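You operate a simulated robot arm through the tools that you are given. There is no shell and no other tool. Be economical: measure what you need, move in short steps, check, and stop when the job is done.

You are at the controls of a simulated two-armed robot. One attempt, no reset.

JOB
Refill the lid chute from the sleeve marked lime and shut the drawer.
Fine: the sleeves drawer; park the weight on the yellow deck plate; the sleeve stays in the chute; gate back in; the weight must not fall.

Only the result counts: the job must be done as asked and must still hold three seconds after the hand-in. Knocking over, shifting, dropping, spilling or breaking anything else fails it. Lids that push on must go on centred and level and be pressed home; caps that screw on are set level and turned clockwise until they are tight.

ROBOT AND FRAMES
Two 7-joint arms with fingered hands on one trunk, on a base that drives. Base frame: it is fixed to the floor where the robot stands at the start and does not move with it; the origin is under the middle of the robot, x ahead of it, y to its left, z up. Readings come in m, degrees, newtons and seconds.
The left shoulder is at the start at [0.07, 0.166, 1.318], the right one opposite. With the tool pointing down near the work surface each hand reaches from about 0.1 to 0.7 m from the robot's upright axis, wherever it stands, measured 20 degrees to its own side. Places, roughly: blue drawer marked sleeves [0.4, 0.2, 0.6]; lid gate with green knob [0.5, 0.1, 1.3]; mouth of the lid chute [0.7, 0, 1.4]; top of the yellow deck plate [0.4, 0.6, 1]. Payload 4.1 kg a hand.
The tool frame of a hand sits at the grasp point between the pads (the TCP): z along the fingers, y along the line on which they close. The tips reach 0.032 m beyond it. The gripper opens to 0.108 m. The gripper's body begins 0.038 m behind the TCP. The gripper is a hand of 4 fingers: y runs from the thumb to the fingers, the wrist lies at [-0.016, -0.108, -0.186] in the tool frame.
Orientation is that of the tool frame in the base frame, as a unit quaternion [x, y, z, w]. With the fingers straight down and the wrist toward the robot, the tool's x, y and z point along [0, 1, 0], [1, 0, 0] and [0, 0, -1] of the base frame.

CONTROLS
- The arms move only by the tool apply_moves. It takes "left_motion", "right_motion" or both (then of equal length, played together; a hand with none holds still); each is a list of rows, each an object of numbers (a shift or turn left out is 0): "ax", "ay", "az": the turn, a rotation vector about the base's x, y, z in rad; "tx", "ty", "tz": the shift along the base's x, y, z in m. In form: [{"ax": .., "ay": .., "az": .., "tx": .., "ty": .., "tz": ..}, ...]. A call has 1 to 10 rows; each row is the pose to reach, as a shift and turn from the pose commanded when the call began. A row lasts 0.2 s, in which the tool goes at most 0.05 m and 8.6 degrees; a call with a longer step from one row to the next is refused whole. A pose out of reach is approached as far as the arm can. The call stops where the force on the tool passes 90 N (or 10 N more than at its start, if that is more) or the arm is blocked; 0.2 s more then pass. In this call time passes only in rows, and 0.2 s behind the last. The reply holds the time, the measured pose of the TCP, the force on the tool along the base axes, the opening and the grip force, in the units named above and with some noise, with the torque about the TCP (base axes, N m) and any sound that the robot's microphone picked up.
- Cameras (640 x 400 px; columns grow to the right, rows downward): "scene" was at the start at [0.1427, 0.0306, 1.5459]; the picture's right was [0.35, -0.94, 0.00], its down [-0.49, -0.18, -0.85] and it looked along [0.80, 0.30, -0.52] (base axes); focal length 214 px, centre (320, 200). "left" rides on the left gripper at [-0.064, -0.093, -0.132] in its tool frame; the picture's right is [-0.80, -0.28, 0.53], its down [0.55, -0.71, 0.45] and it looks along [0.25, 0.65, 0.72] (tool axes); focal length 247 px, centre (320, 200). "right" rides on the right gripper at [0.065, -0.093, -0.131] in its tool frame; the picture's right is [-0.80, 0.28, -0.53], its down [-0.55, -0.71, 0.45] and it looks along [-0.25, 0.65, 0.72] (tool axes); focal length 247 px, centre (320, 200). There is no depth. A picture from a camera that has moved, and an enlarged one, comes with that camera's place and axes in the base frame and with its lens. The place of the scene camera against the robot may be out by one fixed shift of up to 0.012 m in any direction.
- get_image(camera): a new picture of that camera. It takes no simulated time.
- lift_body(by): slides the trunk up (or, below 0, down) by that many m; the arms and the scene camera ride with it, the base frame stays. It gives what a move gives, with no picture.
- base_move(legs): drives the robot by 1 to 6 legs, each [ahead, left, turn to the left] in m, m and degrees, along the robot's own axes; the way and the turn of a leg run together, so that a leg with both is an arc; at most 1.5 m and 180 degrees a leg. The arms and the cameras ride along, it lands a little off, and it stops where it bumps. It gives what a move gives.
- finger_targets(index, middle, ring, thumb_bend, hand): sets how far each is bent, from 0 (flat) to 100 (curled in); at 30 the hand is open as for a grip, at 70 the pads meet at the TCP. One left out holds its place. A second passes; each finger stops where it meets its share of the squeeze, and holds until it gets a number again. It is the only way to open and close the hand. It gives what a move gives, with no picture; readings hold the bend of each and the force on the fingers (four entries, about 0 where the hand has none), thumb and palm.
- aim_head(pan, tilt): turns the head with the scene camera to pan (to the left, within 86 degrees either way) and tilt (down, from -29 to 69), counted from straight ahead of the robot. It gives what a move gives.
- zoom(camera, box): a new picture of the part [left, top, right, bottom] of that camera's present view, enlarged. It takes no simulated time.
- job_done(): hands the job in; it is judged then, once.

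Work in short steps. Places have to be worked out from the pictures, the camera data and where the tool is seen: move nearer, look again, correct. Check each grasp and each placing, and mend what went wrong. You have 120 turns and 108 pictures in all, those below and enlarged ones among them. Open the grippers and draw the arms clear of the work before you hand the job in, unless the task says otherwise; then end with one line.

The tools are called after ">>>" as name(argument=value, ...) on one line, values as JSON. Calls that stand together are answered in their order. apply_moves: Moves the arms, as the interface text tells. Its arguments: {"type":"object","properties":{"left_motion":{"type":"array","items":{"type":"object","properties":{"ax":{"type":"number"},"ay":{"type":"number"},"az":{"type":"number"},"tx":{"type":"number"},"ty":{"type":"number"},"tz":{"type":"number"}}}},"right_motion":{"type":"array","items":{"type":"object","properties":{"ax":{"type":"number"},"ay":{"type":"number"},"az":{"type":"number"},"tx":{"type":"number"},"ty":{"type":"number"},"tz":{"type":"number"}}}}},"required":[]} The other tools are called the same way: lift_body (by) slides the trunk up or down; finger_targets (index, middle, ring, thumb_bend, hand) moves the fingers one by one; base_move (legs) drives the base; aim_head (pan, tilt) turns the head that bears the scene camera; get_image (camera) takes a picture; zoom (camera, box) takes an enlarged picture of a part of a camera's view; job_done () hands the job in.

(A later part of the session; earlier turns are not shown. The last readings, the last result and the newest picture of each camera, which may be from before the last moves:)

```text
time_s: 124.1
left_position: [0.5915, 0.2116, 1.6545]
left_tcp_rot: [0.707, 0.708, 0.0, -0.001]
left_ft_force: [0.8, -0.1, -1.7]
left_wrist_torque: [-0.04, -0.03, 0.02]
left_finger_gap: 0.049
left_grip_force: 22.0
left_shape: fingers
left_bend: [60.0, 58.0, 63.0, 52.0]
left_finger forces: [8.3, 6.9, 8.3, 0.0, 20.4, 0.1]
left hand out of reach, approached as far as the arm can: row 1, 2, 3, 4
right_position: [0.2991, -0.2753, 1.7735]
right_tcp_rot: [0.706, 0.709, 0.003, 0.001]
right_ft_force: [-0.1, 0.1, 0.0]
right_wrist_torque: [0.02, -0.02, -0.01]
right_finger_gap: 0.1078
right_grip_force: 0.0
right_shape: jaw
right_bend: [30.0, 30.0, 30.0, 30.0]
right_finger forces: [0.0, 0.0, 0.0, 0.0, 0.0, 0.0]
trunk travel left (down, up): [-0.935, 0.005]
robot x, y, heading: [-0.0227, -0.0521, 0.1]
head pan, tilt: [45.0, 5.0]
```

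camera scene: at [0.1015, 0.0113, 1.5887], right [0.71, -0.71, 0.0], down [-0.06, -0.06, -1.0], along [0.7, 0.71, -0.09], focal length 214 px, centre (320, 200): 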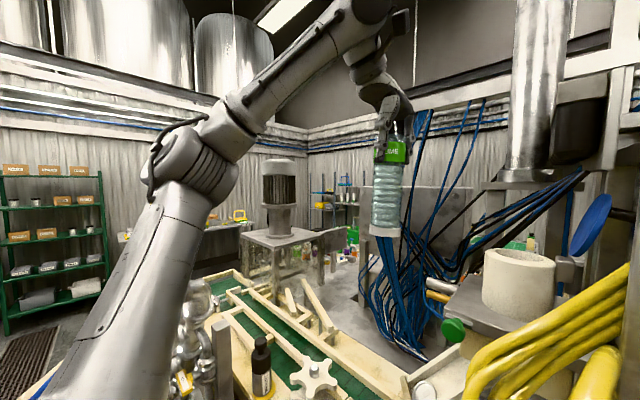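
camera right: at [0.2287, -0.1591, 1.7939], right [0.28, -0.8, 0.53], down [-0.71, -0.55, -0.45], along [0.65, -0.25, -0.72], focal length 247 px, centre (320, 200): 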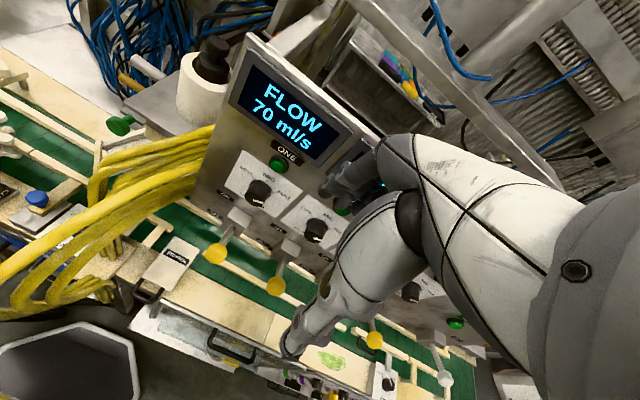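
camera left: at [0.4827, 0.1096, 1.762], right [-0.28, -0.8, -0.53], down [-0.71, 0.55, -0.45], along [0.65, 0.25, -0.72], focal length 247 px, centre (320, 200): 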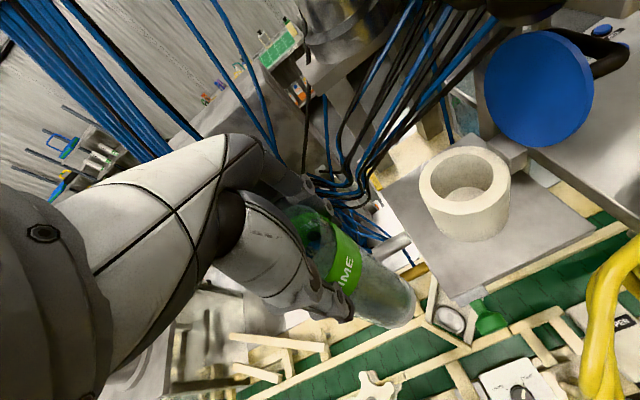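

The boundary is a shoulder-turn limit: hand must be further to the robot's left. I retract the hand, then turn the base 24° to the right so the chute lies on the left-hand side.

>>> apply_moves(left_motion=[{"tx": -0.035, "ty": 0.02, "tz": 0.01}, {"tx": -0.07, "ty": 0.045, "tz": 0.02}, {"tx": -0.105, "ty": 0.07, "tz": 0.025}, {"tx": -0.14, "ty": 0.09, "tz": 0.03}, {"tx": -0.17, "ty": 0.11, "tz": 0.03}])

>>> base_move(legs=[[0, 0, -24]])

```text
time_s: 125.3
left_position: [0.4173, 0.3234, 1.6832]
left_tcp_rot: [0.707, 0.707, -0.001, 0.002]
left_ft_force: [-0.4, 0.1, -2.0]
left_wrist_torque: [0.01, -0.01, 0.02]
left_finger_gap: 0.0487
left_grip_force: 21.1
left_shape: fingers
left_bend: [60.0, 58.0, 63.0, 52.0]
left_finger forces: [8.1, 7.0, 8.2, 0.0, 20.3, 0.0]
right_position: [0.2953, -0.2714, 1.7734]
right_tcp_rot: [0.706, 0.709, 0.002, 0.001]
right_ft_force: [0.3, 0.4, 0.2]
right_wrist_torque: [-0.04, -0.03, 0.0]
right_finger_gap: 0.1079
right_grip_force: 0.0
right_shape: jaw
right_bend: [30.0, 30.0, 30.0, 30.0]
right_finger forces: [0.0, 0.0, 0.1, 0.1, 0.0, 0.0]
trunk travel left (down, up): [-0.935, 0.005]
robot x, y, heading: [-0.0207, -0.0519, 0.2]
head pan, tilt: [45.0, 5.0]
```

```text
time_s: 127.0
left_position: [0.5385, 0.104, 1.684]
left_tcp_rot: [0.842, 0.54, 0.0, -0.001]
left_ft_force: [-0.4, 0.4, -2.4]
left_wrist_torque: [-0.01, 0.01, -0.02]
left_finger_gap: 0.0491
left_grip_force: 21.4
left_shape: fingers
left_bend: [60.0, 59.0, 63.0, 52.0]
left_finger forces: [8.0, 6.9, 8.2, 0.0, 20.3, 0.0]
right_position: [0.179, -0.387, 1.7719]
right_tcp_rot: [0.841, 0.542, 0.0, 0.0]
right_ft_force: [0.3, -0.3, 0.0]
right_wrist_torque: [0.02, 0.02, 0.0]
right_finger_gap: 0.1079
right_grip_force: 0.0
right_shape: jaw
right_bend: [30.0, 30.0, 30.0, 30.0]
right_finger forces: [0.1, 0.0, 0.1, 0.1, 0.0, 0.1]
trunk travel left (down, up): [-0.935, 0.005]
robot x, y, heading: [-0.0203, -0.055, -24.4]
head pan, tilt: [45.0, 5.0]
```

Worked. Now I move over the tube mouth: (0.65, 0.033, 1.675), and look from both cameras.

>>> apply_moves(left_motion=[{"tx": 0.03, "ty": -0.015}, {"tx": 0.06, "ty": -0.03}, {"tx": 0.09, "ty": -0.05, "tz": -0.004}, {"tx": 0.112, "ty": -0.071, "tz": -0.008}])

>>> aim_head(pan=34, tilt=12)

>>> zoom(camera="scene", box=[230, 80, 400, 290])

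>>> get_image(camera="left")

```text
time_s: 128.0
left_position: [0.6502, 0.0312, 1.6755]
left_tcp_rot: [0.841, 0.541, -0.001, -0.002]
left_ft_force: [0.7, 0.0, -2.2]
left_wrist_torque: [-0.02, 0.0, -0.01]
left_finger_gap: 0.049
left_grip_force: 21.5
left_shape: fingers
left_bend: [60.0, 59.0, 63.0, 52.0]
left_finger forces: [8.2, 6.9, 8.3, 0.0, 20.2, 0.1]
right_position: [0.1793, -0.3907, 1.7724]
right_tcp_rot: [0.84, 0.542, 0.001, 0.001]
right_ft_force: [0.0, -0.1, -0.1]
right_wrist_torque: [0.03, 0.02, 0.0]
right_finger_gap: 0.108
right_grip_force: 0.1
right_shape: jaw
right_bend: [30.0, 30.0, 30.0, 30.0]
right_finger forces: [0.0, 0.0, 0.0, 0.0, 0.0, 0.0]
trunk travel left (down, up): [-0.935, 0.005]
robot x, y, heading: [-0.0206, -0.0519, -24.3]
head pan, tilt: [45.0, 5.0]
```

```text
time_s: 128.7
left_position: [0.6491, 0.0317, 1.6766]
left_tcp_rot: [0.841, 0.541, -0.001, -0.001]
left_ft_force: [-0.4, 0.2, -1.2]
left_wrist_torque: [-0.03, 0.01, 0.0]
left_finger_gap: 0.0491
left_grip_force: 21.4
left_shape: fingers
left_bend: [60.0, 59.0, 63.0, 52.0]
left_finger forces: [8.1, 6.9, 8.1, 0.0, 20.1, 0.0]
right_position: [0.1803, -0.3893, 1.771]
right_tcp_rot: [0.841, 0.541, 0.002, 0.0]
right_ft_force: [0.5, 0.5, -0.4]
right_wrist_torque: [0.0, 0.02, -0.01]
right_finger_gap: 0.1079
right_grip_force: 0.1
right_shape: jaw
right_bend: [30.0, 30.0, 30.0, 30.0]
right_finger forces: [0.1, 0.0, 0.0, 0.1, 0.0, 0.0]
trunk travel left (down, up): [-0.935, 0.005]
robot x, y, heading: [-0.0208, -0.0516, -24.2]
head pan, tilt: [34.0, 12.0]
```

```text
1.90 times, centred on (315, 185) of scene
camera zoom: at [0.125, -0.0599, 1.6874], right [0.17, -0.99, 0.0], down [-0.21, -0.03, -0.98], along [0.96, 0.16, -0.21], focal length 408 px, centre (330, 229)
```

zoom: 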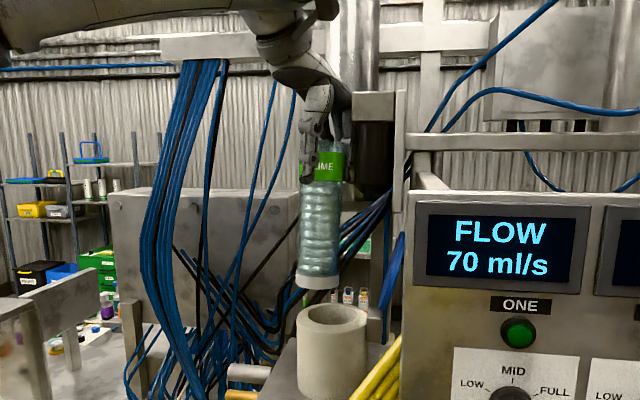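

```text
12 pictures are left
camera left: at [0.5386, 0.0118, 1.8081], right [-0.59, -0.61, -0.53], down [-0.41, 0.79, -0.45], along [0.69, -0.04, -0.72], focal length 247 px, centre (320, 200)
```

left: 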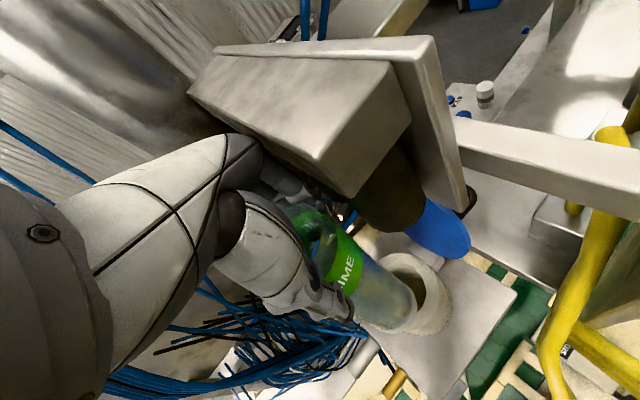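

The sleeve bottom is about 2 cm left (+y) of the bore centre, partly from a slight tilt. I tilt it back −0.08 rad about x and shift 7 mm right, lower 2 cm, and check.

>>> apply_moves(left_motion=[{"ax": -0.04, "ty": -0.003}, {"ax": -0.08, "ty": -0.007, "tx": 0.002}, {"ax": -0.08, "ty": -0.007, "tx": 0.002, "tz": -0.01}, {"ax": -0.08, "ty": -0.007, "tx": 0.002, "tz": -0.022}])

>>> zoom(camera="scene", box=[260, 130, 370, 290])

>>> zoom(camera="left", box=[280, 180, 500, 380])

```text
time_s: 129.7
left_position: [0.651, 0.0262, 1.654]
left_tcp_rot: [0.841, 0.54, -0.023, 0.034]
left_ft_force: [-0.6, 0.8, -1.6]
left_wrist_torque: [0.02, 0.0, 0.0]
left_finger_gap: 0.0488
left_grip_force: 21.8
left_shape: fingers
left_bend: [60.0, 59.0, 63.0, 52.0]
left_finger forces: [8.1, 6.9, 8.2, 0.0, 20.0, 0.1]
right_position: [0.1783, -0.3865, 1.7723]
right_tcp_rot: [0.84, 0.542, 0.001, 0.001]
right_ft_force: [0.0, 0.3, -1.0]
right_wrist_torque: [0.05, 0.03, -0.03]
right_finger_gap: 0.1078
right_grip_force: 0.1
right_shape: jaw
right_bend: [30.0, 30.0, 30.0, 30.0]
right_finger forces: [0.0, 0.0, 0.0, 0.1, 0.1, 0.1]
trunk travel left (down, up): [-0.935, 0.005]
robot x, y, heading: [-0.0232, -0.0533, -24.5]
head pan, tilt: [34.0, 12.0]
```

```text
2.50 times, centred on (315, 210) of scene
camera zoom: at [0.1244, -0.0582, 1.6874], right [0.17, -0.99, 0.0], down [-0.21, -0.03, -0.98], along [0.96, 0.16, -0.21], focal length 536 px, centre (332, 175)
```

zoom: 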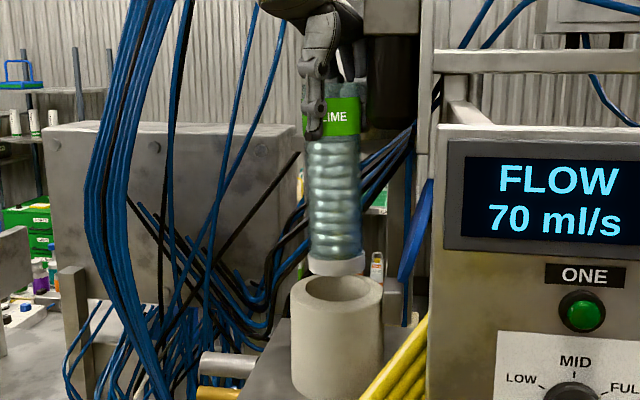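

```text
2.00 times, centred on (390, 280) of left
camera zoom: at [0.541, 0.0166, 1.7871], right [-0.59, -0.65, -0.48], down [-0.41, 0.75, -0.51], along [0.69, -0.1, -0.71], focal length 494 px, centre (180, 40)
```

zoom: 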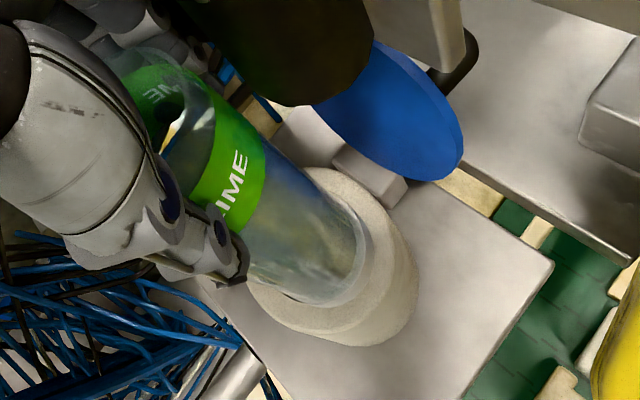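

Aligned over the bore in the scene view. I lower 3 cm slowly and watch the force.

>>> apply_moves(left_motion=[{"tz": -0.008, "ty": -0.003, "tx": 0.002}, {"tz": -0.016, "ty": -0.003, "tx": 0.002}, {"tz": -0.024, "ty": -0.003, "tx": 0.002}, {"tz": -0.032, "ty": -0.003, "tx": 0.002}])

>>> zoom(camera="scene", box=[260, 130, 370, 290])

```text
time_s: 130.7
left_position: [0.6532, 0.0221, 1.6231]
left_tcp_rot: [0.841, 0.54, -0.021, 0.034]
left_ft_force: [0.1, -0.7, 3.6]
left_wrist_torque: [0.08, 0.06, 0.04]
left_finger_gap: 0.0489
left_grip_force: 21.4
left_shape: fingers
left_bend: [60.0, 59.0, 63.0, 52.0]
left_finger forces: [8.1, 7.1, 8.5, 0.0, 20.1, 0.0]
right_position: [0.1768, -0.3883, 1.7733]
right_tcp_rot: [0.841, 0.542, 0.001, 0.0]
right_ft_force: [0.5, 0.6, -0.6]
right_wrist_torque: [0.0, 0.01, -0.03]
right_finger_gap: 0.1078
right_grip_force: 0.0
right_shape: jaw
right_bend: [30.0, 30.0, 30.0, 30.0]
right_finger forces: [0.0, 0.0, 0.1, 0.0, 0.0, 0.0]
trunk travel left (down, up): [-0.935, 0.005]
robot x, y, heading: [-0.0225, -0.0528, -24.8]
head pan, tilt: [34.0, 12.0]
```

```text
2.50 times, centred on (315, 210) of scene
camera zoom: at [0.1236, -0.0593, 1.6876], right [0.17, -0.99, 0.0], down [-0.2, -0.03, -0.98], along [0.96, 0.16, -0.21], focal length 536 px, centre (332, 175)
```

zoom: 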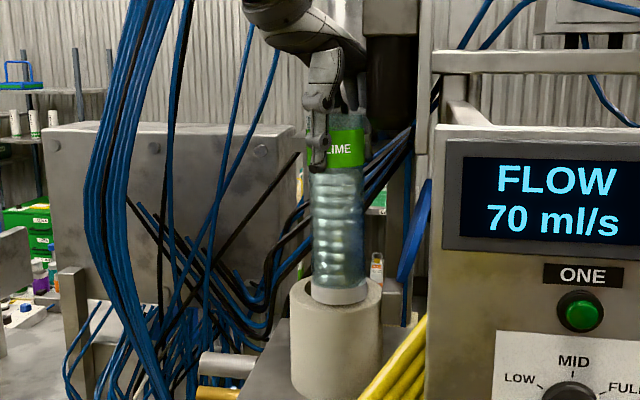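

Cap Ø is close to the bore (few mm clearance) and it appears just started in the mouth, with ~5 N contact. I nudge +y 2 mm, +x 2 mm and lower 6 mm to see if it slides.

>>> apply_moves(left_motion=[{"ty": 0.002, "tx": 0.002}, {"ty": 0.002, "tx": 0.002, "tz": -0.003}, {"ty": 0.002, "tx": 0.002, "tz": -0.006}])

```text
time_s: 131.5
left_position: [0.6508, 0.0203, 1.6218]
left_tcp_rot: [0.841, 0.539, -0.019, 0.035]
left_ft_force: [4.5, -5.8, 31.5]
left_wrist_torque: [0.06, -0.21, -0.03]
left_finger_gap: 0.0491
left_grip_force: 24.3
left_shape: fingers
left_bend: [60.0, 58.0, 62.0, 52.0]
left_finger forces: [9.9, 9.0, 9.6, 0.0, 19.9, 0.0]
right_position: [0.172, -0.3924, 1.7734]
right_tcp_rot: [0.841, 0.541, 0.004, 0.001]
right_ft_force: [-0.2, -0.7, 1.2]
right_wrist_torque: [-0.01, -0.01, 0.02]
right_finger_gap: 0.1076
right_grip_force: 0.1
right_shape: jaw
right_bend: [30.0, 30.0, 30.0, 30.0]
right_finger forces: [0.1, 0.0, 0.0, 0.0, 0.0, 0.1]
trunk travel left (down, up): [-0.935, 0.005]
robot x, y, heading: [-0.0212, -0.0503, -24.3]
head pan, tilt: [34.0, 12.0]
```

It rests on the rim; the torque says contact is on the −x/+y edge. I lift 1 cm, shift +x 3 mm and −y 6 mm, and lower again.

>>> apply_moves(left_motion=[{"tz": 0.007}, {"tz": 0.012, "tx": 0.003, "ty": -0.006}, {"tz": 0.006, "tx": 0.003, "ty": -0.006}, {"tz": 0.0, "tx": 0.003, "ty": -0.006}])

>>> zoom(camera="left", box=[330, 220, 460, 350])

```text
time_s: 132.5
left_position: [0.6538, 0.0177, 1.6209]
left_tcp_rot: [0.841, 0.54, -0.02, 0.036]
left_ft_force: [1.8, 3.2, 30.8]
left_wrist_torque: [0.27, -0.33, 0.04]
left_finger_gap: 0.049
left_grip_force: 26.2
left_shape: fingers
left_bend: [60.0, 58.0, 62.0, 52.0]
left_finger forces: [8.3, 8.7, 11.6, 0.1, 24.1, 0.0]
right_position: [0.1733, -0.3874, 1.774]
right_tcp_rot: [0.84, 0.542, 0.003, 0.001]
right_ft_force: [0.1, 0.6, 0.2]
right_wrist_torque: [-0.01, 0.01, 0.0]
right_finger_gap: 0.1079
right_grip_force: 0.1
right_shape: jaw
right_bend: [30.0, 30.0, 30.0, 30.0]
right_finger forces: [0.0, 0.0, 0.0, 0.1, 0.0, 0.0]
trunk travel left (down, up): [-0.935, 0.005]
robot x, y, heading: [-0.0207, -0.0507, -24.4]
head pan, tilt: [34.0, 12.0]
```

```text
3.08 times, centred on (395, 285) of left
camera zoom: at [0.5407, 0.0085, 1.7526], right [-0.59, -0.65, -0.48], down [-0.41, 0.75, -0.51], along [0.7, -0.1, -0.71], focal length 760 px, centre (89, -62)
```

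zoom: 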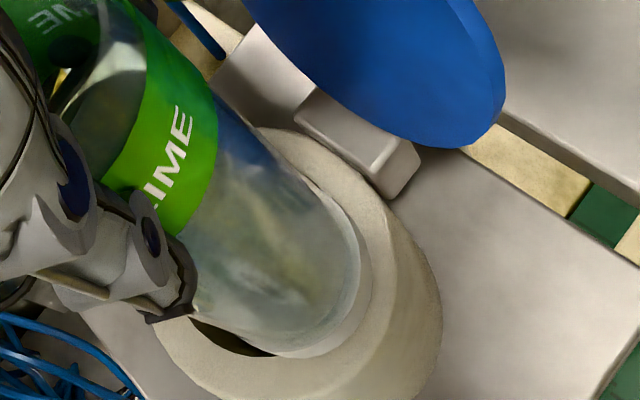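

Now the bore shows a gap on the +y side and the torque says contact on −y, so I overshot. I lift, shift +y 4.5 mm, +x 1 mm, and lower again.

>>> apply_moves(left_motion=[{"tz": 0.008}, {"tz": 0.01, "tx": 0.001, "ty": 0.0045}, {"tz": 0.004, "tx": 0.001, "ty": 0.0045}, {"tz": -0.001, "tx": 0.001, "ty": 0.0045}])

```text
time_s: 133.5
left_position: [0.653, 0.0194, 1.6207]
left_tcp_rot: [0.841, 0.539, -0.019, 0.037]
left_ft_force: [4.6, -3.4, 35.1]
left_wrist_torque: [0.14, -0.29, -0.02]
left_finger_gap: 0.0489
left_grip_force: 24.8
left_shape: fingers
left_bend: [60.0, 58.0, 62.0, 52.0]
left_finger forces: [9.8, 9.1, 10.5, 0.1, 21.1, 0.0]
right_position: [0.1728, -0.389, 1.7727]
right_tcp_rot: [0.84, 0.542, 0.004, 0.0]
right_ft_force: [-0.6, -0.4, -0.5]
right_wrist_torque: [-0.01, 0.02, -0.01]
right_finger_gap: 0.1077
right_grip_force: 0.1
right_shape: jaw
right_bend: [30.0, 30.0, 30.0, 30.0]
right_finger forces: [0.0, 0.1, 0.0, 0.0, 0.1, 0.0]
trunk travel left (down, up): [-0.935, 0.005]
robot x, y, heading: [-0.0239, -0.0536, -24.5]
head pan, tilt: [34.0, 12.0]
```

Contact now reads on the −x (+y) edge again. I lift, shift +x 5 mm, −y 1.5 mm, and lower.

>>> apply_moves(left_motion=[{"tz": 0.01}, {"tz": 0.014, "tx": 0.005, "ty": -0.0015}, {"tz": 0.007, "tx": 0.005, "ty": -0.0015}, {"tz": 0.001, "tx": 0.005, "ty": -0.0015}])

>>> zoom(camera="scene", box=[290, 190, 350, 270])

```text
time_s: 134.5
left_position: [0.6606, 0.0223, 1.6193]
left_tcp_rot: [0.841, 0.54, -0.02, 0.037]
left_ft_force: [3.9, 1.6, 22.3]
left_wrist_torque: [0.16, -0.22, 0.0]
left_finger_gap: 0.049
left_grip_force: 24.5
left_shape: fingers
left_bend: [60.0, 58.0, 63.0, 52.0]
left_finger forces: [8.9, 8.2, 10.3, 0.0, 21.2, 0.0]
right_position: [0.1743, -0.3855, 1.7733]
right_tcp_rot: [0.84, 0.542, 0.002, 0.002]
right_ft_force: [0.4, -0.8, 0.8]
right_wrist_torque: [0.0, 0.01, -0.01]
right_finger_gap: 0.1079
right_grip_force: 0.1
right_shape: jaw
right_bend: [30.0, 30.0, 30.0, 30.0]
right_finger forces: [0.0, 0.0, 0.0, 0.1, 0.0, 0.1]
trunk travel left (down, up): [-0.935, 0.005]
robot x, y, heading: [-0.0221, -0.0509, -24.5]
head pan, tilt: [34.0, 12.0]
```

```text
5.00 times, centred on (320, 230) of scene
camera zoom: at [0.1202, -0.0573, 1.6882], right [0.17, -0.99, 0.0], down [-0.2, -0.04, -0.98], along [0.96, 0.16, -0.21], focal length 1072 px, centre (320, 50)
```

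zoom: 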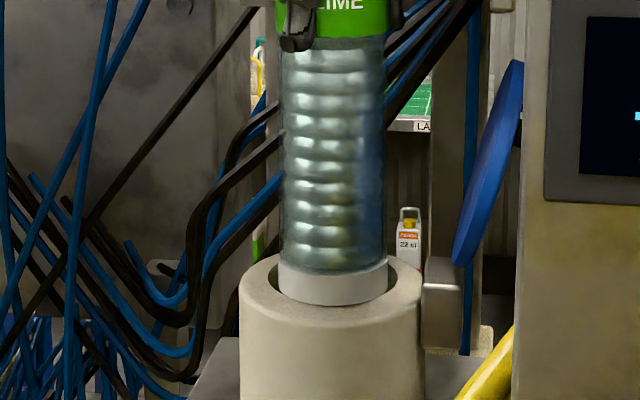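

The close view shows the cap ~2 mm to −y of the bore centre and slightly too far back (+x). I shift −x 6 mm, +y 2 mm keeping light pressure and watch for the force to vanish.

>>> apply_moves(left_motion=[{"tz": 0.004, "ty": 0.002}, {"tz": 0.003, "tx": -0.003, "ty": 0.002}, {"tz": 0.001, "tx": -0.006, "ty": 0.002}, {"tz": -0.002, "tx": -0.006, "ty": 0.002}])

```text
time_s: 135.5
left_position: [0.6536, 0.0198, 1.6178]
left_tcp_rot: [0.842, 0.539, -0.02, 0.036]
left_ft_force: [8.8, -1.9, 43.3]
left_wrist_torque: [0.12, -0.75, 0.01]
left_finger_gap: 0.0493
left_grip_force: 27.6
left_shape: fingers
left_bend: [60.0, 57.0, 62.0, 53.0]
left_finger forces: [10.7, 10.5, 12.9, 0.0, 21.6, 0.0]
right_position: [0.1736, -0.3908, 1.7741]
right_tcp_rot: [0.841, 0.542, 0.002, 0.001]
right_ft_force: [-0.1, 0.0, -1.4]
right_wrist_torque: [0.0, -0.02, 0.03]
right_finger_gap: 0.1078
right_grip_force: 0.2
right_shape: jaw
right_bend: [30.0, 30.0, 30.0, 30.0]
right_finger forces: [0.1, 0.0, 0.1, 0.1, 0.1, 0.0]
trunk travel left (down, up): [-0.935, 0.005]
robot x, y, heading: [-0.0224, -0.056, -24.5]
head pan, tilt: [34.0, 12.0]
```

Torque and the missing dark gap in front both say the cap overlaps the front (−x) rim. I lift clear, go +x 13 mm (x≈0.667), and lower to the earlier contact height.

>>> apply_moves(left_motion=[{"tz": 0.008}, {"tz": 0.014, "tx": 0.006}, {"tz": 0.014, "tx": 0.013}, {"tz": 0.007, "tx": 0.013}, {"tz": 0.002, "tx": 0.013}])

```text
time_s: 136.7
left_position: [0.6718, 0.0234, 1.6145]
left_tcp_rot: [0.841, 0.54, -0.023, 0.033]
left_ft_force: [0.4, 0.3, -1.6]
left_wrist_torque: [-0.03, 0.01, 0.03]
left_finger_gap: 0.0491
left_grip_force: 22.5
left_shape: fingers
left_bend: [60.0, 58.0, 63.0, 53.0]
left_finger forces: [8.5, 7.3, 9.1, 0.0, 20.4, 0.0]
right_position: [0.1801, -0.3873, 1.7726]
right_tcp_rot: [0.841, 0.541, 0.001, 0.0]
right_ft_force: [0.3, 0.0, -0.5]
right_wrist_torque: [-0.01, -0.01, -0.04]
right_finger_gap: 0.1078
right_grip_force: 0.1
right_shape: jaw
right_bend: [30.0, 30.0, 30.0, 30.0]
right_finger forces: [0.0, 0.1, 0.0, 0.0, 0.0, 0.1]
trunk travel left (down, up): [-0.935, 0.005]
robot x, y, heading: [-0.0221, -0.0514, -24.2]
head pan, tilt: [34.0, 12.0]
```

Force-free below rim height: the cap has entered the bore. I lower 2 cm further in small steps.

>>> apply_moves(left_motion=[{"tz": -0.005}, {"tz": -0.01}, {"tz": -0.015}, {"tz": -0.02}])

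```text
time_s: 137.7
left_position: [0.6694, 0.0239, 1.5959]
left_tcp_rot: [0.841, 0.54, -0.022, 0.033]
left_ft_force: [0.2, 0.2, -1.8]
left_wrist_torque: [0.01, -0.02, 0.01]
left_finger_gap: 0.049
left_grip_force: 22.8
left_shape: fingers
left_bend: [60.0, 58.0, 63.0, 53.0]
left_finger forces: [8.5, 7.4, 9.1, 0.0, 20.1, 0.0]
right_position: [0.1789, -0.3874, 1.7722]
right_tcp_rot: [0.841, 0.541, 0.001, 0.001]
right_ft_force: [0.3, 0.0, 0.1]
right_wrist_torque: [0.0, 0.02, 0.0]
right_finger_gap: 0.1078
right_grip_force: 0.1
right_shape: jaw
right_bend: [30.0, 30.0, 30.0, 30.0]
right_finger forces: [0.0, 0.0, 0.0, 0.0, 0.0, 0.0]
trunk travel left (down, up): [-0.935, 0.005]
robot x, y, heading: [-0.0235, -0.0513, -24.3]
head pan, tilt: [34.0, 12.0]
```

Free again. Lower 3 cm more.

>>> apply_moves(left_motion=[{"tz": -0.006}, {"tz": -0.012}, {"tz": -0.018}, {"tz": -0.024}, {"tz": -0.03}])

>>> apply_moves(left_motion=[{"tz": -0.005}, {"tz": -0.01}, {"tz": -0.015}, {"tz": -0.02}])

```text
time_s: 138.9
left_position: [0.6691, 0.0234, 1.5661]
left_tcp_rot: [0.841, 0.54, -0.023, 0.033]
left_ft_force: [-0.1, -0.2, -2.6]
left_wrist_torque: [-0.09, 0.03, 0.01]
left_finger_gap: 0.049
left_grip_force: 22.4
left_shape: fingers
left_bend: [60.0, 58.0, 63.0, 53.0]
left_finger forces: [8.5, 7.3, 8.8, 0.0, 20.3, 0.0]
right_position: [0.1793, -0.3868, 1.7729]
right_tcp_rot: [0.841, 0.541, 0.001, 0.0]
right_ft_force: [-0.1, -0.1, -0.2]
right_wrist_torque: [-0.01, 0.01, 0.01]
right_finger_gap: 0.1079
right_grip_force: 0.0
right_shape: jaw
right_bend: [30.0, 30.0, 30.0, 30.0]
right_finger forces: [0.1, 0.1, 0.0, 0.0, 0.0, 0.0]
trunk travel left (down, up): [-0.935, 0.005]
robot x, y, heading: [-0.0259, -0.0511, -24.5]
head pan, tilt: [34.0, 12.0]
```

```text
time_s: 139.9
left_position: [0.6696, 0.0234, 1.5465]
left_tcp_rot: [0.841, 0.54, -0.023, 0.033]
left_ft_force: [-1.1, -0.1, -1.8]
left_wrist_torque: [-0.03, 0.04, 0.01]
left_finger_gap: 0.049
left_grip_force: 22.8
left_shape: fingers
left_bend: [60.0, 58.0, 63.0, 53.0]
left_finger forces: [8.4, 7.3, 8.8, 0.0, 20.4, 0.1]
right_position: [0.1776, -0.3879, 1.7733]
right_tcp_rot: [0.841, 0.542, 0.001, 0.0]
right_ft_force: [0.2, -0.1, -0.3]
right_wrist_torque: [0.02, 0.02, -0.01]
right_finger_gap: 0.108
right_grip_force: 0.0
right_shape: jaw
right_bend: [30.0, 30.0, 30.0, 30.0]
right_finger forces: [0.0, 0.1, 0.1, 0.1, 0.0, 0.1]
trunk travel left (down, up): [-0.935, 0.005]
robot x, y, heading: [-0.0239, -0.0532, -24.3]
head pan, tilt: [34.0, 12.0]
```

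Sliding freely. I continue in small steps toward the expected seat near 1.53.

>>> apply_moves(left_motion=[{"tz": -0.004}, {"tz": -0.008}, {"tz": -0.012}, {"tz": -0.016}])

>>> zoom(camera="scene", box=[270, 150, 370, 290])

```text
time_s: 140.9
left_position: [0.6695, 0.0218, 1.5302]
left_tcp_rot: [0.841, 0.54, -0.023, 0.032]
left_ft_force: [-2.1, -1.7, -0.6]
left_wrist_torque: [-0.06, 0.2, -0.01]
left_finger_gap: 0.0491
left_grip_force: 22.4
left_shape: fingers
left_bend: [60.0, 58.0, 63.0, 53.0]
left_finger forces: [8.3, 7.0, 8.5, 0.0, 21.1, 0.0]
right_position: [0.1774, -0.3879, 1.7717]
right_tcp_rot: [0.84, 0.542, 0.0, 0.0]
right_ft_force: [0.6, -0.9, 0.5]
right_wrist_torque: [0.0, 0.02, -0.03]
right_finger_gap: 0.1077
right_grip_force: 0.0
right_shape: jaw
right_bend: [30.0, 30.0, 30.0, 30.0]
right_finger forces: [0.0, 0.0, 0.1, 0.0, 0.0, 0.0]
trunk travel left (down, up): [-0.935, 0.005]
robot x, y, heading: [-0.0263, -0.0514, -24.3]
head pan, tilt: [34.0, 12.0]
```

```text
2.86 times, centred on (320, 220) of scene
camera zoom: at [0.1238, -0.0591, 1.6875], right [0.17, -0.99, 0.0], down [-0.2, -0.03, -0.98], along [0.96, 0.16, -0.21], focal length 613 px, centre (320, 143)
```

zoom: 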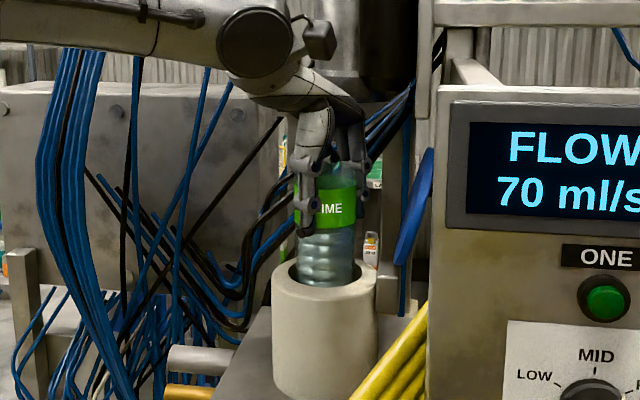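

Well inside. Continue down 2 cm watching force.

>>> apply_moves(left_motion=[{"tz": -0.004, "ax": 0.015}, {"tz": -0.008, "ax": 0.03}, {"tz": -0.012, "ax": 0.04}, {"tz": -0.016, "ax": 0.04}])

```text
time_s: 141.9
left_position: [0.6636, 0.0215, 1.5211]
left_tcp_rot: [0.842, 0.54, -0.007, 0.02]
left_ft_force: [-2.9, 0.2, 33.9]
left_wrist_torque: [0.03, -0.29, 0.02]
left_finger_gap: 0.0493
left_grip_force: 27.6
left_shape: fingers
left_bend: [62.0, 58.0, 63.0, 53.0]
left_finger forces: [9.0, 8.8, 10.5, 0.0, 26.4, 0.0]
right_position: [0.1698, -0.3888, 1.7746]
right_tcp_rot: [0.84, 0.542, 0.003, 0.002]
right_ft_force: [0.2, -0.9, 0.2]
right_wrist_torque: [0.0, -0.04, 0.03]
right_finger_gap: 0.1075
right_grip_force: 0.0
right_shape: jaw
right_bend: [30.0, 30.0, 30.0, 30.0]
right_finger forces: [0.1, 0.1, 0.0, 0.0, 0.0, 0.1]
trunk travel left (down, up): [-0.935, 0.005]
robot x, y, heading: [-0.0223, -0.0552, -24.7]
head pan, tilt: [34.0, 12.0]
```

Firm seat at TCP 1.521 — the same floor level the weight stood on. I ease off 2 mm and release the sleeve.

>>> apply_moves(left_motion=[{"tz": 0.002, "tx": 0.001}])

>>> finger_targets(hand="left", index=50, middle=50, ring=50, thumb_bend=45)

>>> finger_targets(hand="left", index=30, middle=30, ring=30, thumb_bend=30)

>>> apply_moves(left_motion=[{"tz": 0.015}, {"tz": 0.035}, {"tz": 0.06}, {"tz": 0.09}, {"tz": 0.11, "ax": 0.04}])

>>> zoom(camera="scene", box=[250, 130, 390, 320])

```text
time_s: 142.3
left_position: [0.6653, 0.0218, 1.5212]
left_tcp_rot: [0.842, 0.539, -0.009, 0.018]
left_ft_force: [-2.6, 0.4, 36.3]
left_wrist_torque: [0.03, -0.26, 0.08]
left_finger_gap: 0.0496
left_grip_force: 26.8
left_shape: fingers
left_bend: [62.0, 58.0, 63.0, 53.0]
left_finger forces: [8.9, 8.9, 10.3, 0.1, 26.8, 0.0]
right_position: [0.1703, -0.3897, 1.7736]
right_tcp_rot: [0.841, 0.542, 0.003, 0.002]
right_ft_force: [0.4, -0.7, -0.2]
right_wrist_torque: [0.0, -0.02, -0.02]
right_finger_gap: 0.1076
right_grip_force: 0.0
right_shape: jaw
right_bend: [30.0, 30.0, 30.0, 30.0]
right_finger forces: [0.0, 0.0, 0.0, 0.1, 0.0, 0.0]
trunk travel left (down, up): [-0.935, 0.005]
robot x, y, heading: [-0.0226, -0.0517, -24.6]
head pan, tilt: [34.0, 12.0]
```

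```text
time_s: 143.3
left_position: [0.6704, 0.0228, 1.5163]
left_tcp_rot: [0.841, 0.54, -0.012, 0.016]
left_ft_force: [-2.3, -0.4, -0.4]
left_wrist_torque: [-0.01, -0.08, 0.0]
left_finger_gap: 0.0633
left_grip_force: 1.4
left_shape: fingers
left_bend: [50.0, 50.0, 50.0, 45.0]
left_finger forces: [0.0, 0.0, 0.0, 0.1, 1.3, 0.1]
right_position: [0.176, -0.3867, 1.7734]
right_tcp_rot: [0.841, 0.542, 0.002, 0.001]
right_ft_force: [-0.5, -0.1, -0.2]
right_wrist_torque: [0.02, -0.01, 0.02]
right_finger_gap: 0.1074
right_grip_force: 0.2
right_shape: jaw
right_bend: [30.0, 30.0, 30.0, 30.0]
right_finger forces: [0.1, 0.0, 0.0, 0.0, 0.1, 0.0]
trunk travel left (down, up): [-0.935, 0.005]
robot x, y, heading: [-0.0243, -0.0547, -24.5]
head pan, tilt: [34.0, 12.0]
```

```text
time_s: 144.3
left_position: [0.6701, 0.0225, 1.5164]
left_tcp_rot: [0.841, 0.541, -0.011, 0.016]
left_ft_force: [0.1, 0.5, -0.5]
left_wrist_torque: [0.01, 0.0, 0.02]
left_finger_gap: 0.1084
left_grip_force: 0.3
left_shape: fingers
left_bend: [30.0, 30.0, 30.0, 30.0]
left_finger forces: [0.1, 0.1, 0.0, 0.0, 0.4, 0.1]
right_position: [0.1784, -0.3883, 1.7721]
right_tcp_rot: [0.841, 0.542, 0.0, 0.0]
right_ft_force: [-0.8, 0.2, -0.8]
right_wrist_torque: [-0.01, 0.01, 0.01]
right_finger_gap: 0.1077
right_grip_force: 0.1
right_shape: jaw
right_bend: [30.0, 30.0, 30.0, 30.0]
right_finger forces: [0.0, 0.0, 0.0, 0.1, 0.0, 0.0]
trunk travel left (down, up): [-0.935, 0.005]
robot x, y, heading: [-0.022, -0.0544, -24.4]
head pan, tilt: [34.0, 12.0]
```

```text
time_s: 145.5
left_position: [0.6712, 0.0219, 1.6276]
left_tcp_rot: [0.842, 0.54, -0.001, 0.0]
left_ft_force: [0.1, -0.5, 1.0]
left_wrist_torque: [0.01, 0.01, -0.01]
left_finger_gap: 0.1085
left_grip_force: 0.1
left_shape: fingers
left_bend: [30.0, 30.0, 30.0, 30.0]
left_finger forces: [0.1, 0.0, 0.0, 0.0, 0.0, 0.0]
right_position: [0.1779, -0.3884, 1.7724]
right_tcp_rot: [0.84, 0.542, 0.001, 0.0]
right_ft_force: [0.4, -0.5, -0.3]
right_wrist_torque: [0.0, 0.01, -0.03]
right_finger_gap: 0.108
right_grip_force: 0.1
right_shape: jaw
right_bend: [30.0, 30.0, 30.0, 30.0]
right_finger forces: [0.0, 0.1, 0.0, 0.0, 0.1, 0.0]
trunk travel left (down, up): [-0.935, 0.005]
robot x, y, heading: [-0.0236, -0.0509, -24.5]
head pan, tilt: [34.0, 12.0]
```

```text
2.11 times, centred on (320, 225) of scene
camera zoom: at [0.1236, -0.06, 1.6874], right [0.17, -0.99, 0.0], down [-0.2, -0.03, -0.98], along [0.96, 0.16, -0.21], focal length 452 px, centre (320, 147)
```

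zoom: 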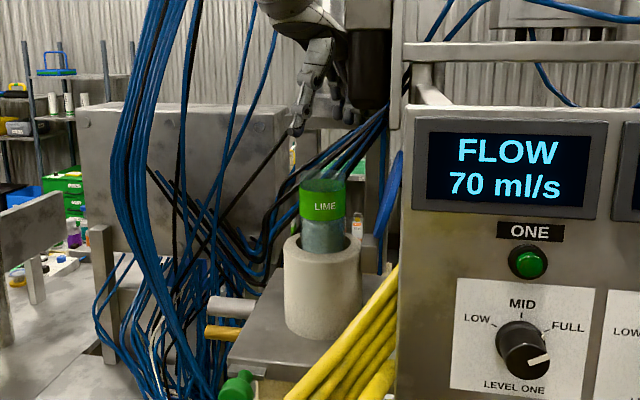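

The LIME sleeve stands in the chute. Next the gate: I retreat the left hand up and back from the tube, turning its yaw back to zero.

>>> apply_moves(left_motion=[{"tz": 0.015, "ty": 0.01}, {"tz": 0.02, "ty": 0.03, "tx": -0.03}, {"tz": 0.02, "ty": 0.05, "tx": -0.07, "az": 0.06}, {"tz": 0.02, "ty": 0.07, "tx": -0.11, "az": 0.12}, {"tz": 0.02, "ty": 0.09, "tx": -0.15, "az": 0.18}, {"tz": 0.01, "ty": 0.11, "tx": -0.19, "az": 0.24}, {"tz": -0.01, "ty": 0.12, "tx": -0.23, "az": 0.3}, {"tz": -0.04, "ty": 0.125, "tx": -0.265, "az": 0.36}, {"tz": -0.07, "ty": 0.125, "tx": -0.3, "az": 0.43}])

>>> apply_moves(left_motion=[{"ay": -0.13, "tz": -0.015}, {"ay": -0.26, "tz": -0.03}, {"ay": -0.39, "tz": -0.045}, {"ay": -0.52, "tz": -0.06}, {"ay": -0.65, "tz": -0.08}, {"ay": -0.78, "tz": -0.1}, {"ay": -0.91, "tz": -0.12}, {"ay": -1.04, "tz": -0.14}, {"ay": -1.17, "tz": -0.16}, {"ay": -1.25, "tz": -0.18}])

>>> get_image(camera="left")

```text
time_s: 147.5
left_position: [0.368, 0.149, 1.5575]
left_tcp_rot: [0.706, 0.708, 0.001, 0.003]
left_ft_force: [0.5, 0.2, -1.0]
left_wrist_torque: [0.0, 0.07, -0.02]
left_finger_gap: 0.1087
left_grip_force: 0.0
left_shape: fingers
left_bend: [30.0, 30.0, 30.0, 30.0]
left_finger forces: [0.0, 0.0, 0.1, 0.1, 0.1, 0.1]
right_position: [0.1726, -0.3876, 1.7739]
right_tcp_rot: [0.841, 0.542, 0.003, 0.002]
right_ft_force: [-1.9, 0.4, -0.5]
right_wrist_torque: [0.01, -0.06, 0.0]
right_finger_gap: 0.1078
right_grip_force: 0.1
right_shape: jaw
right_bend: [30.0, 30.0, 30.0, 30.0]
right_finger forces: [0.1, 0.0, 0.0, 0.0, 0.0, 0.0]
trunk travel left (down, up): [-0.935, 0.005]
robot x, y, heading: [-0.0231, -0.0523, -24.5]
head pan, tilt: [34.0, 12.0]
```

```text
time_s: 149.9
left_position: [0.4779, 0.2889, 1.3532]
left_tcp_rot: [0.469, 0.647, 0.43, 0.42]
left_ft_force: [0.6, 0.7, 0.0]
left_wrist_torque: [0.0, -0.03, 0.01]
left_finger_gap: 0.1086
left_grip_force: 0.1
left_shape: fingers
left_bend: [30.0, 30.0, 30.0, 30.0]
left_finger forces: [0.1, 0.0, 0.0, 0.0, 0.0, 0.0]
left hand out of reach, approached as far as the arm can: row 1, 2, 3, 4, 5, 6, 7, 8, 9, 10
right_position: [0.1823, -0.3902, 1.772]
right_tcp_rot: [0.84, 0.542, 0.0, -0.001]
right_ft_force: [0.2, 1.5, 0.0]
right_wrist_torque: [0.03, 0.03, 0.01]
right_finger_gap: 0.1078
right_grip_force: 0.0
right_shape: jaw
right_bend: [30.0, 30.0, 30.0, 30.0]
right_finger forces: [0.0, 0.1, 0.0, 0.0, 0.0, 0.0]
trunk travel left (down, up): [-0.935, 0.005]
robot x, y, heading: [-0.0224, -0.0545, -24.4]
head pan, tilt: [34.0, 12.0]
stopped in row 10 (left hand): the arm was blocked; the commanded pose is now the measured one
```

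```text
4 pictures are left
camera left: at [0.3437, 0.1872, 1.3116], right [0.6, -0.74, -0.31], down [0.14, 0.47, -0.87], along [0.79, 0.48, 0.38], focal length 247 px, centre (320, 200)
```

left: 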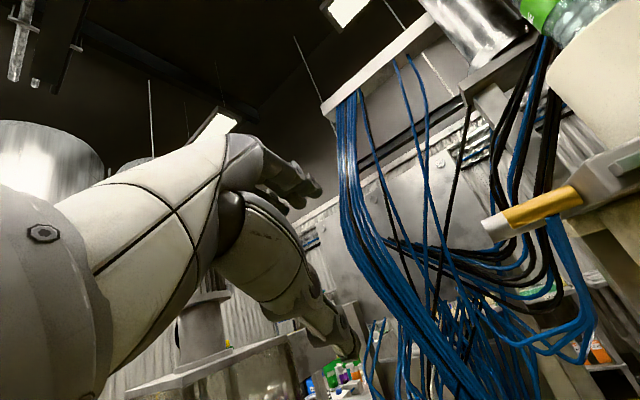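

The forward-pitched pose isn't reachable here. Instead I'll take the knob from above, closing along y (yaw −90°). I first turn the hand back toward pointing down while raising it.

>>> apply_moves(left_motion=[{"ax": 0.067, "ay": 0.068, "az": -0.103, "tz": 0.02}, {"ax": 0.134, "ay": 0.137, "az": -0.206, "tz": 0.04, "tx": -0.01}, {"ax": 0.2, "ay": 0.205, "az": -0.308, "tz": 0.06, "tx": -0.02}, {"ax": 0.267, "ay": 0.273, "az": -0.411, "tz": 0.08, "tx": -0.02}, {"ax": 0.333, "ay": 0.341, "az": -0.513, "tz": 0.1, "tx": -0.02}, {"ax": 0.4, "ay": 0.409, "az": -0.616, "tz": 0.12, "tx": -0.02}, {"ax": 0.466, "ay": 0.477, "az": -0.718, "tz": 0.14, "tx": -0.02}, {"ax": 0.533, "ay": 0.545, "az": -0.821, "tz": 0.15, "tx": -0.02}, {"ax": 0.6, "ay": 0.614, "az": -0.924, "tz": 0.15, "tx": -0.02}, {"ax": 0.666, "ay": 0.682, "az": -1.026, "tz": 0.15, "tx": -0.02}])

```text
time_s: 152.1
left_position: [0.5079, 0.272, 1.4791]
left_tcp_rot: [0.764, 0.432, 0.328, 0.349]
left_ft_force: [0.4, 0.7, -0.1]
left_wrist_torque: [0.02, -0.03, -0.02]
left_finger_gap: 0.1088
left_grip_force: 0.0
left_shape: fingers
left_bend: [30.0, 30.0, 30.0, 30.0]
left_finger forces: [0.1, 0.0, 0.0, 0.1, 0.1, 0.1]
left hand out of reach, approached as far as the arm can: row 1, 2, 3, 4, 5, 6, 7, 8, 9, 10
right_position: [0.1776, -0.3875, 1.7725]
right_tcp_rot: [0.841, 0.542, 0.001, 0.0]
right_ft_force: [1.1, -0.6, -0.5]
right_wrist_torque: [0.0, -0.01, 0.0]
right_finger_gap: 0.1078
right_grip_force: 0.0
right_shape: jaw
right_bend: [30.0, 30.0, 30.0, 30.0]
right_finger forces: [0.1, 0.0, 0.0, 0.0, 0.1, 0.1]
trunk travel left (down, up): [-0.935, 0.005]
robot x, y, heading: [-0.0242, -0.0545, -24.3]
head pan, tilt: [34.0, 12.0]
```

Partly turned. I continue the turn to tool-down, yaw −90°, while backing to (0.45, 0.30, 1.53).

>>> apply_moves(left_motion=[{"ax": 0.076, "ay": 0.071, "az": -0.094, "tx": -0.008, "tz": 0.006}, {"ax": 0.152, "ay": 0.143, "az": -0.188, "tx": -0.016, "tz": 0.012}, {"ax": 0.228, "ay": 0.214, "az": -0.282, "tx": -0.024, "tz": 0.018}, {"ax": 0.304, "ay": 0.286, "az": -0.376, "tx": -0.032, "tz": 0.025, "ty": 0.01}, {"ax": 0.38, "ay": 0.357, "az": -0.47, "tx": -0.04, "tz": 0.03, "ty": 0.02}, {"ax": 0.455, "ay": 0.428, "az": -0.564, "tx": -0.05, "tz": 0.035, "ty": 0.028}, {"ax": 0.531, "ay": 0.5, "az": -0.658, "tx": -0.058, "tz": 0.04, "ty": 0.028}, {"ax": 0.607, "ay": 0.571, "az": -0.752, "tx": -0.058, "tz": 0.045, "ty": 0.028}, {"ax": 0.683, "ay": 0.643, "az": -0.846, "tx": -0.058, "tz": 0.05, "ty": 0.028}, {"ax": 0.759, "ay": 0.714, "az": -0.94, "tx": -0.058, "tz": 0.05, "ty": 0.028}])

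```text
time_s: 154.3
left_position: [0.451, 0.2992, 1.5263]
left_tcp_rot: [1.0, -0.002, -0.001, -0.003]
left_ft_force: [0.0, 0.6, -0.4]
left_wrist_torque: [0.05, 0.01, 0.01]
left_finger_gap: 0.1088
left_grip_force: 0.1
left_shape: fingers
left_bend: [30.0, 30.0, 30.0, 30.0]
left_finger forces: [0.0, 0.0, 0.1, 0.0, 0.0, 0.0]
left hand out of reach, approached as far as the arm can: row 1, 2, 3, 4, 5
right_position: [0.1799, -0.389, 1.7728]
right_tcp_rot: [0.84, 0.542, 0.001, -0.001]
right_ft_force: [-0.3, -0.2, -1.1]
right_wrist_torque: [0.01, 0.01, -0.02]
right_finger_gap: 0.1079
right_grip_force: 0.0
right_shape: jaw
right_bend: [30.0, 30.0, 30.0, 30.0]
right_finger forces: [0.1, 0.0, 0.0, 0.0, 0.0, 0.0]
trunk travel left (down, up): [-0.935, 0.005]
robot x, y, heading: [-0.0234, -0.0534, -24.4]
head pan, tilt: [34.0, 12.0]
```

Tool is down with yaw −90°. I move over the gate knob at (0.508, 0.10, 1.43) and take a picture.

>>> apply_moves(left_motion=[{"tx": 0.015, "ty": -0.035, "tz": -0.01}, {"tx": 0.03, "ty": -0.075, "tz": -0.02}, {"tx": 0.045, "ty": -0.115, "tz": -0.035}, {"tx": 0.055, "ty": -0.155, "tz": -0.055}, {"tx": 0.057, "ty": -0.19, "tz": -0.075}, {"tx": 0.057, "ty": -0.199, "tz": -0.096}])

>>> get_image(camera="left")

```text
time_s: 155.7
left_position: [0.506, 0.1006, 1.434]
left_tcp_rot: [1.0, -0.001, 0.0, -0.002]
left_ft_force: [0.0, -0.4, 0.5]
left_wrist_torque: [0.0, -0.01, -0.02]
left_finger_gap: 0.1086
left_grip_force: 0.0
left_shape: fingers
left_bend: [30.0, 30.0, 30.0, 30.0]
left_finger forces: [0.0, 0.0, 0.1, 0.0, 0.1, 0.0]
right_position: [0.1775, -0.3873, 1.7724]
right_tcp_rot: [0.84, 0.542, 0.001, 0.0]
right_ft_force: [0.7, 1.1, -0.4]
right_wrist_torque: [-0.04, -0.01, 0.02]
right_finger_gap: 0.1081
right_grip_force: 0.0
right_shape: jaw
right_bend: [30.0, 30.0, 30.0, 30.0]
right_finger forces: [0.0, 0.0, 0.0, 0.0, 0.1, 0.0]
trunk travel left (down, up): [-0.935, 0.005]
robot x, y, heading: [-0.0205, -0.0532, -24.3]
head pan, tilt: [34.0, 12.0]
```

```text
3 pictures are left
camera left: at [0.442, 0.193, 1.5647], right [-0.8, 0.29, -0.53], down [0.55, 0.71, -0.44], along [0.25, -0.65, -0.72], focal length 247 px, centre (320, 200)
```

left: 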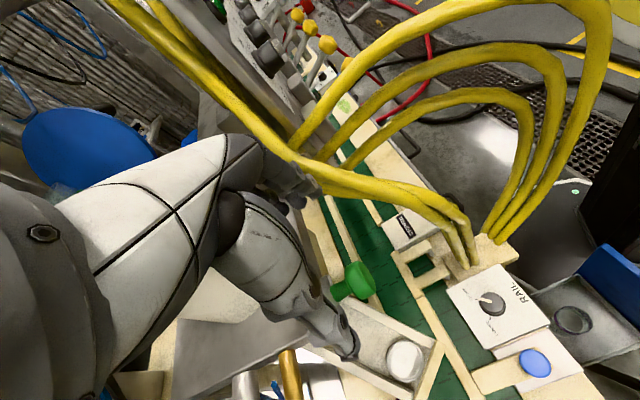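

Knob at (0.520, 0.101, 1.33) directly below; hoses are ~9 cm away. I descend to 1.337 and close gently on the knob.

>>> apply_moves(left_motion=[{"tz": -0.03, "tx": 0.002}, {"tz": -0.055, "tx": 0.002}, {"tz": -0.075, "tx": 0.002}, {"tz": -0.09, "tx": 0.002}, {"tz": -0.098, "tx": 0.002}])

>>> finger_targets(hand="left", index=75, middle=75, ring=75, thumb_bend=75)

```text
time_s: 156.9
left_position: [0.507, 0.1006, 1.3335]
left_tcp_rot: [1.0, -0.001, 0.0, -0.002]
left_ft_force: [0.5, -1.2, -0.3]
left_wrist_torque: [0.01, 0.01, 0.0]
left_finger_gap: 0.1088
left_grip_force: 0.2
left_shape: fingers
left_bend: [30.0, 30.0, 30.0, 30.0]
left_finger forces: [0.1, 0.0, 0.0, 0.0, 0.0, 0.0]
right_position: [0.1778, -0.3863, 1.7723]
right_tcp_rot: [0.84, 0.542, 0.002, 0.0]
right_ft_force: [0.8, 0.5, -0.5]
right_wrist_torque: [0.01, 0.03, 0.0]
right_finger_gap: 0.1076
right_grip_force: 0.0
right_shape: jaw
right_bend: [30.0, 30.0, 30.0, 30.0]
right_finger forces: [0.0, 0.0, 0.0, 0.1, 0.0, 0.1]
trunk travel left (down, up): [-0.935, 0.005]
robot x, y, heading: [-0.0237, -0.0504, -24.3]
head pan, tilt: [34.0, 12.0]
```

```text
time_s: 157.9
left_position: [0.5079, 0.1023, 1.332]
left_tcp_rot: [1.0, -0.002, -0.001, -0.002]
left_ft_force: [-6.2, 1.9, -21.0]
left_wrist_torque: [0.04, 0.43, -0.24]
left_finger_gap: 0.0005
left_grip_force: 18.7
left_shape: fingers
left_bend: [75.0, 66.0, 73.0, 68.0]
left_finger forces: [2.9, 11.5, 9.3, 0.0, 13.5, 0.0]
right_position: [0.1791, -0.3857, 1.7724]
right_tcp_rot: [0.84, 0.543, 0.001, 0.0]
right_ft_force: [0.3, -0.3, 0.7]
right_wrist_torque: [0.01, 0.02, 0.01]
right_finger_gap: 0.1081
right_grip_force: 0.1
right_shape: jaw
right_bend: [30.0, 30.0, 30.0, 30.0]
right_finger forces: [0.0, 0.1, 0.0, 0.1, 0.0, 0.0]
trunk travel left (down, up): [-0.935, 0.005]
robot x, y, heading: [-0.022, -0.0532, -24.4]
head pan, tilt: [34.0, 12.0]
```

Something is held (middle, ring and thumb loaded). I test with a gentle 1.5 cm pull in −x.

>>> apply_moves(left_motion=[{"tx": -0.005}, {"tx": -0.01}, {"tx": -0.015}])

>>> zoom(camera="left", box=[220, 180, 480, 400])

```text
time_s: 158.7
left_position: [0.4964, 0.1027, 1.3307]
left_tcp_rot: [1.0, -0.001, -0.001, -0.001]
left_ft_force: [-0.6, 4.2, -16.5]
left_wrist_torque: [0.08, 0.31, -0.23]
left_finger_gap: 0.0008
left_grip_force: 16.9
left_shape: fingers
left_bend: [75.0, 66.0, 73.0, 68.0]
left_finger forces: [2.1, 10.3, 8.1, 0.1, 13.6, 0.0]
right_position: [0.1802, -0.3851, 1.7734]
right_tcp_rot: [0.84, 0.542, 0.001, 0.001]
right_ft_force: [0.5, 0.7, 0.3]
right_wrist_torque: [-0.01, -0.02, 0.02]
right_finger_gap: 0.1082
right_grip_force: 0.1
right_shape: jaw
right_bend: [30.0, 30.0, 30.0, 30.0]
right_finger forces: [0.0, 0.1, 0.0, 0.0, 0.1, 0.1]
trunk travel left (down, up): [-0.935, 0.005]
robot x, y, heading: [-0.0233, -0.0539, -24.3]
head pan, tilt: [34.0, 12.0]
```

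```text
1.82 times, centred on (350, 290) of left
camera zoom: at [0.4317, 0.1937, 1.4638], right [-0.8, 0.29, -0.53], down [0.55, 0.71, -0.45], along [0.25, -0.65, -0.72], focal length 449 px, centre (266, 36)
```

zoom: 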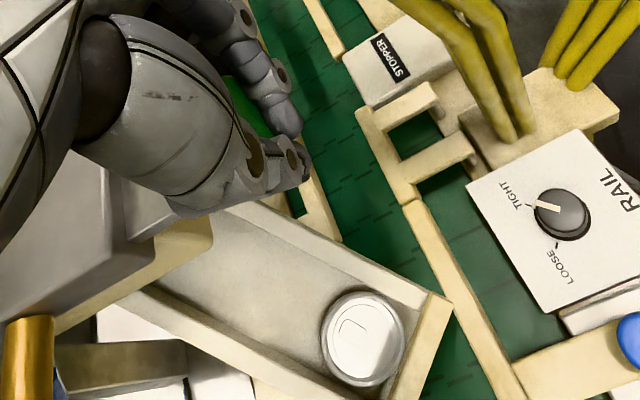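

The gate follows freely. I pull it 5 cm further out so the lids can drop, listening and watching forces.

>>> apply_moves(left_motion=[{"tx": -0.01}, {"tx": -0.02}, {"tx": -0.03}, {"tx": -0.04}, {"tx": -0.05}])

```text
time_s: 159.9
left_position: [0.4588, 0.0985, 1.3289]
left_tcp_rot: [1.0, -0.001, -0.002, -0.001]
left_ft_force: [35.2, -4.0, -9.0]
left_wrist_torque: [-0.05, -0.29, 0.03]
left_finger_gap: 0.0001
left_grip_force: 16.5
left_shape: fingers
left_bend: [75.0, 72.0, 74.0, 71.0]
left_finger forces: [0.1, 5.8, 27.2, 0.0, 0.5, 0.0]
right_position: [0.1944, -0.3882, 1.77]
right_tcp_rot: [0.84, 0.542, -0.003, -0.002]
right_ft_force: [-0.2, 0.3, -0.8]
right_wrist_torque: [-0.05, 0.03, 0.01]
right_finger_gap: 0.1074
right_grip_force: 0.1
right_shape: jaw
right_bend: [30.0, 30.0, 30.0, 30.0]
right_finger forces: [0.1, 0.0, 0.0, 0.0, 0.0, 0.1]
trunk travel left (down, up): [-0.935, 0.005]
robot x, y, heading: [-0.0225, -0.0514, -24.2]
head pan, tilt: [34.0, 12.0]
```

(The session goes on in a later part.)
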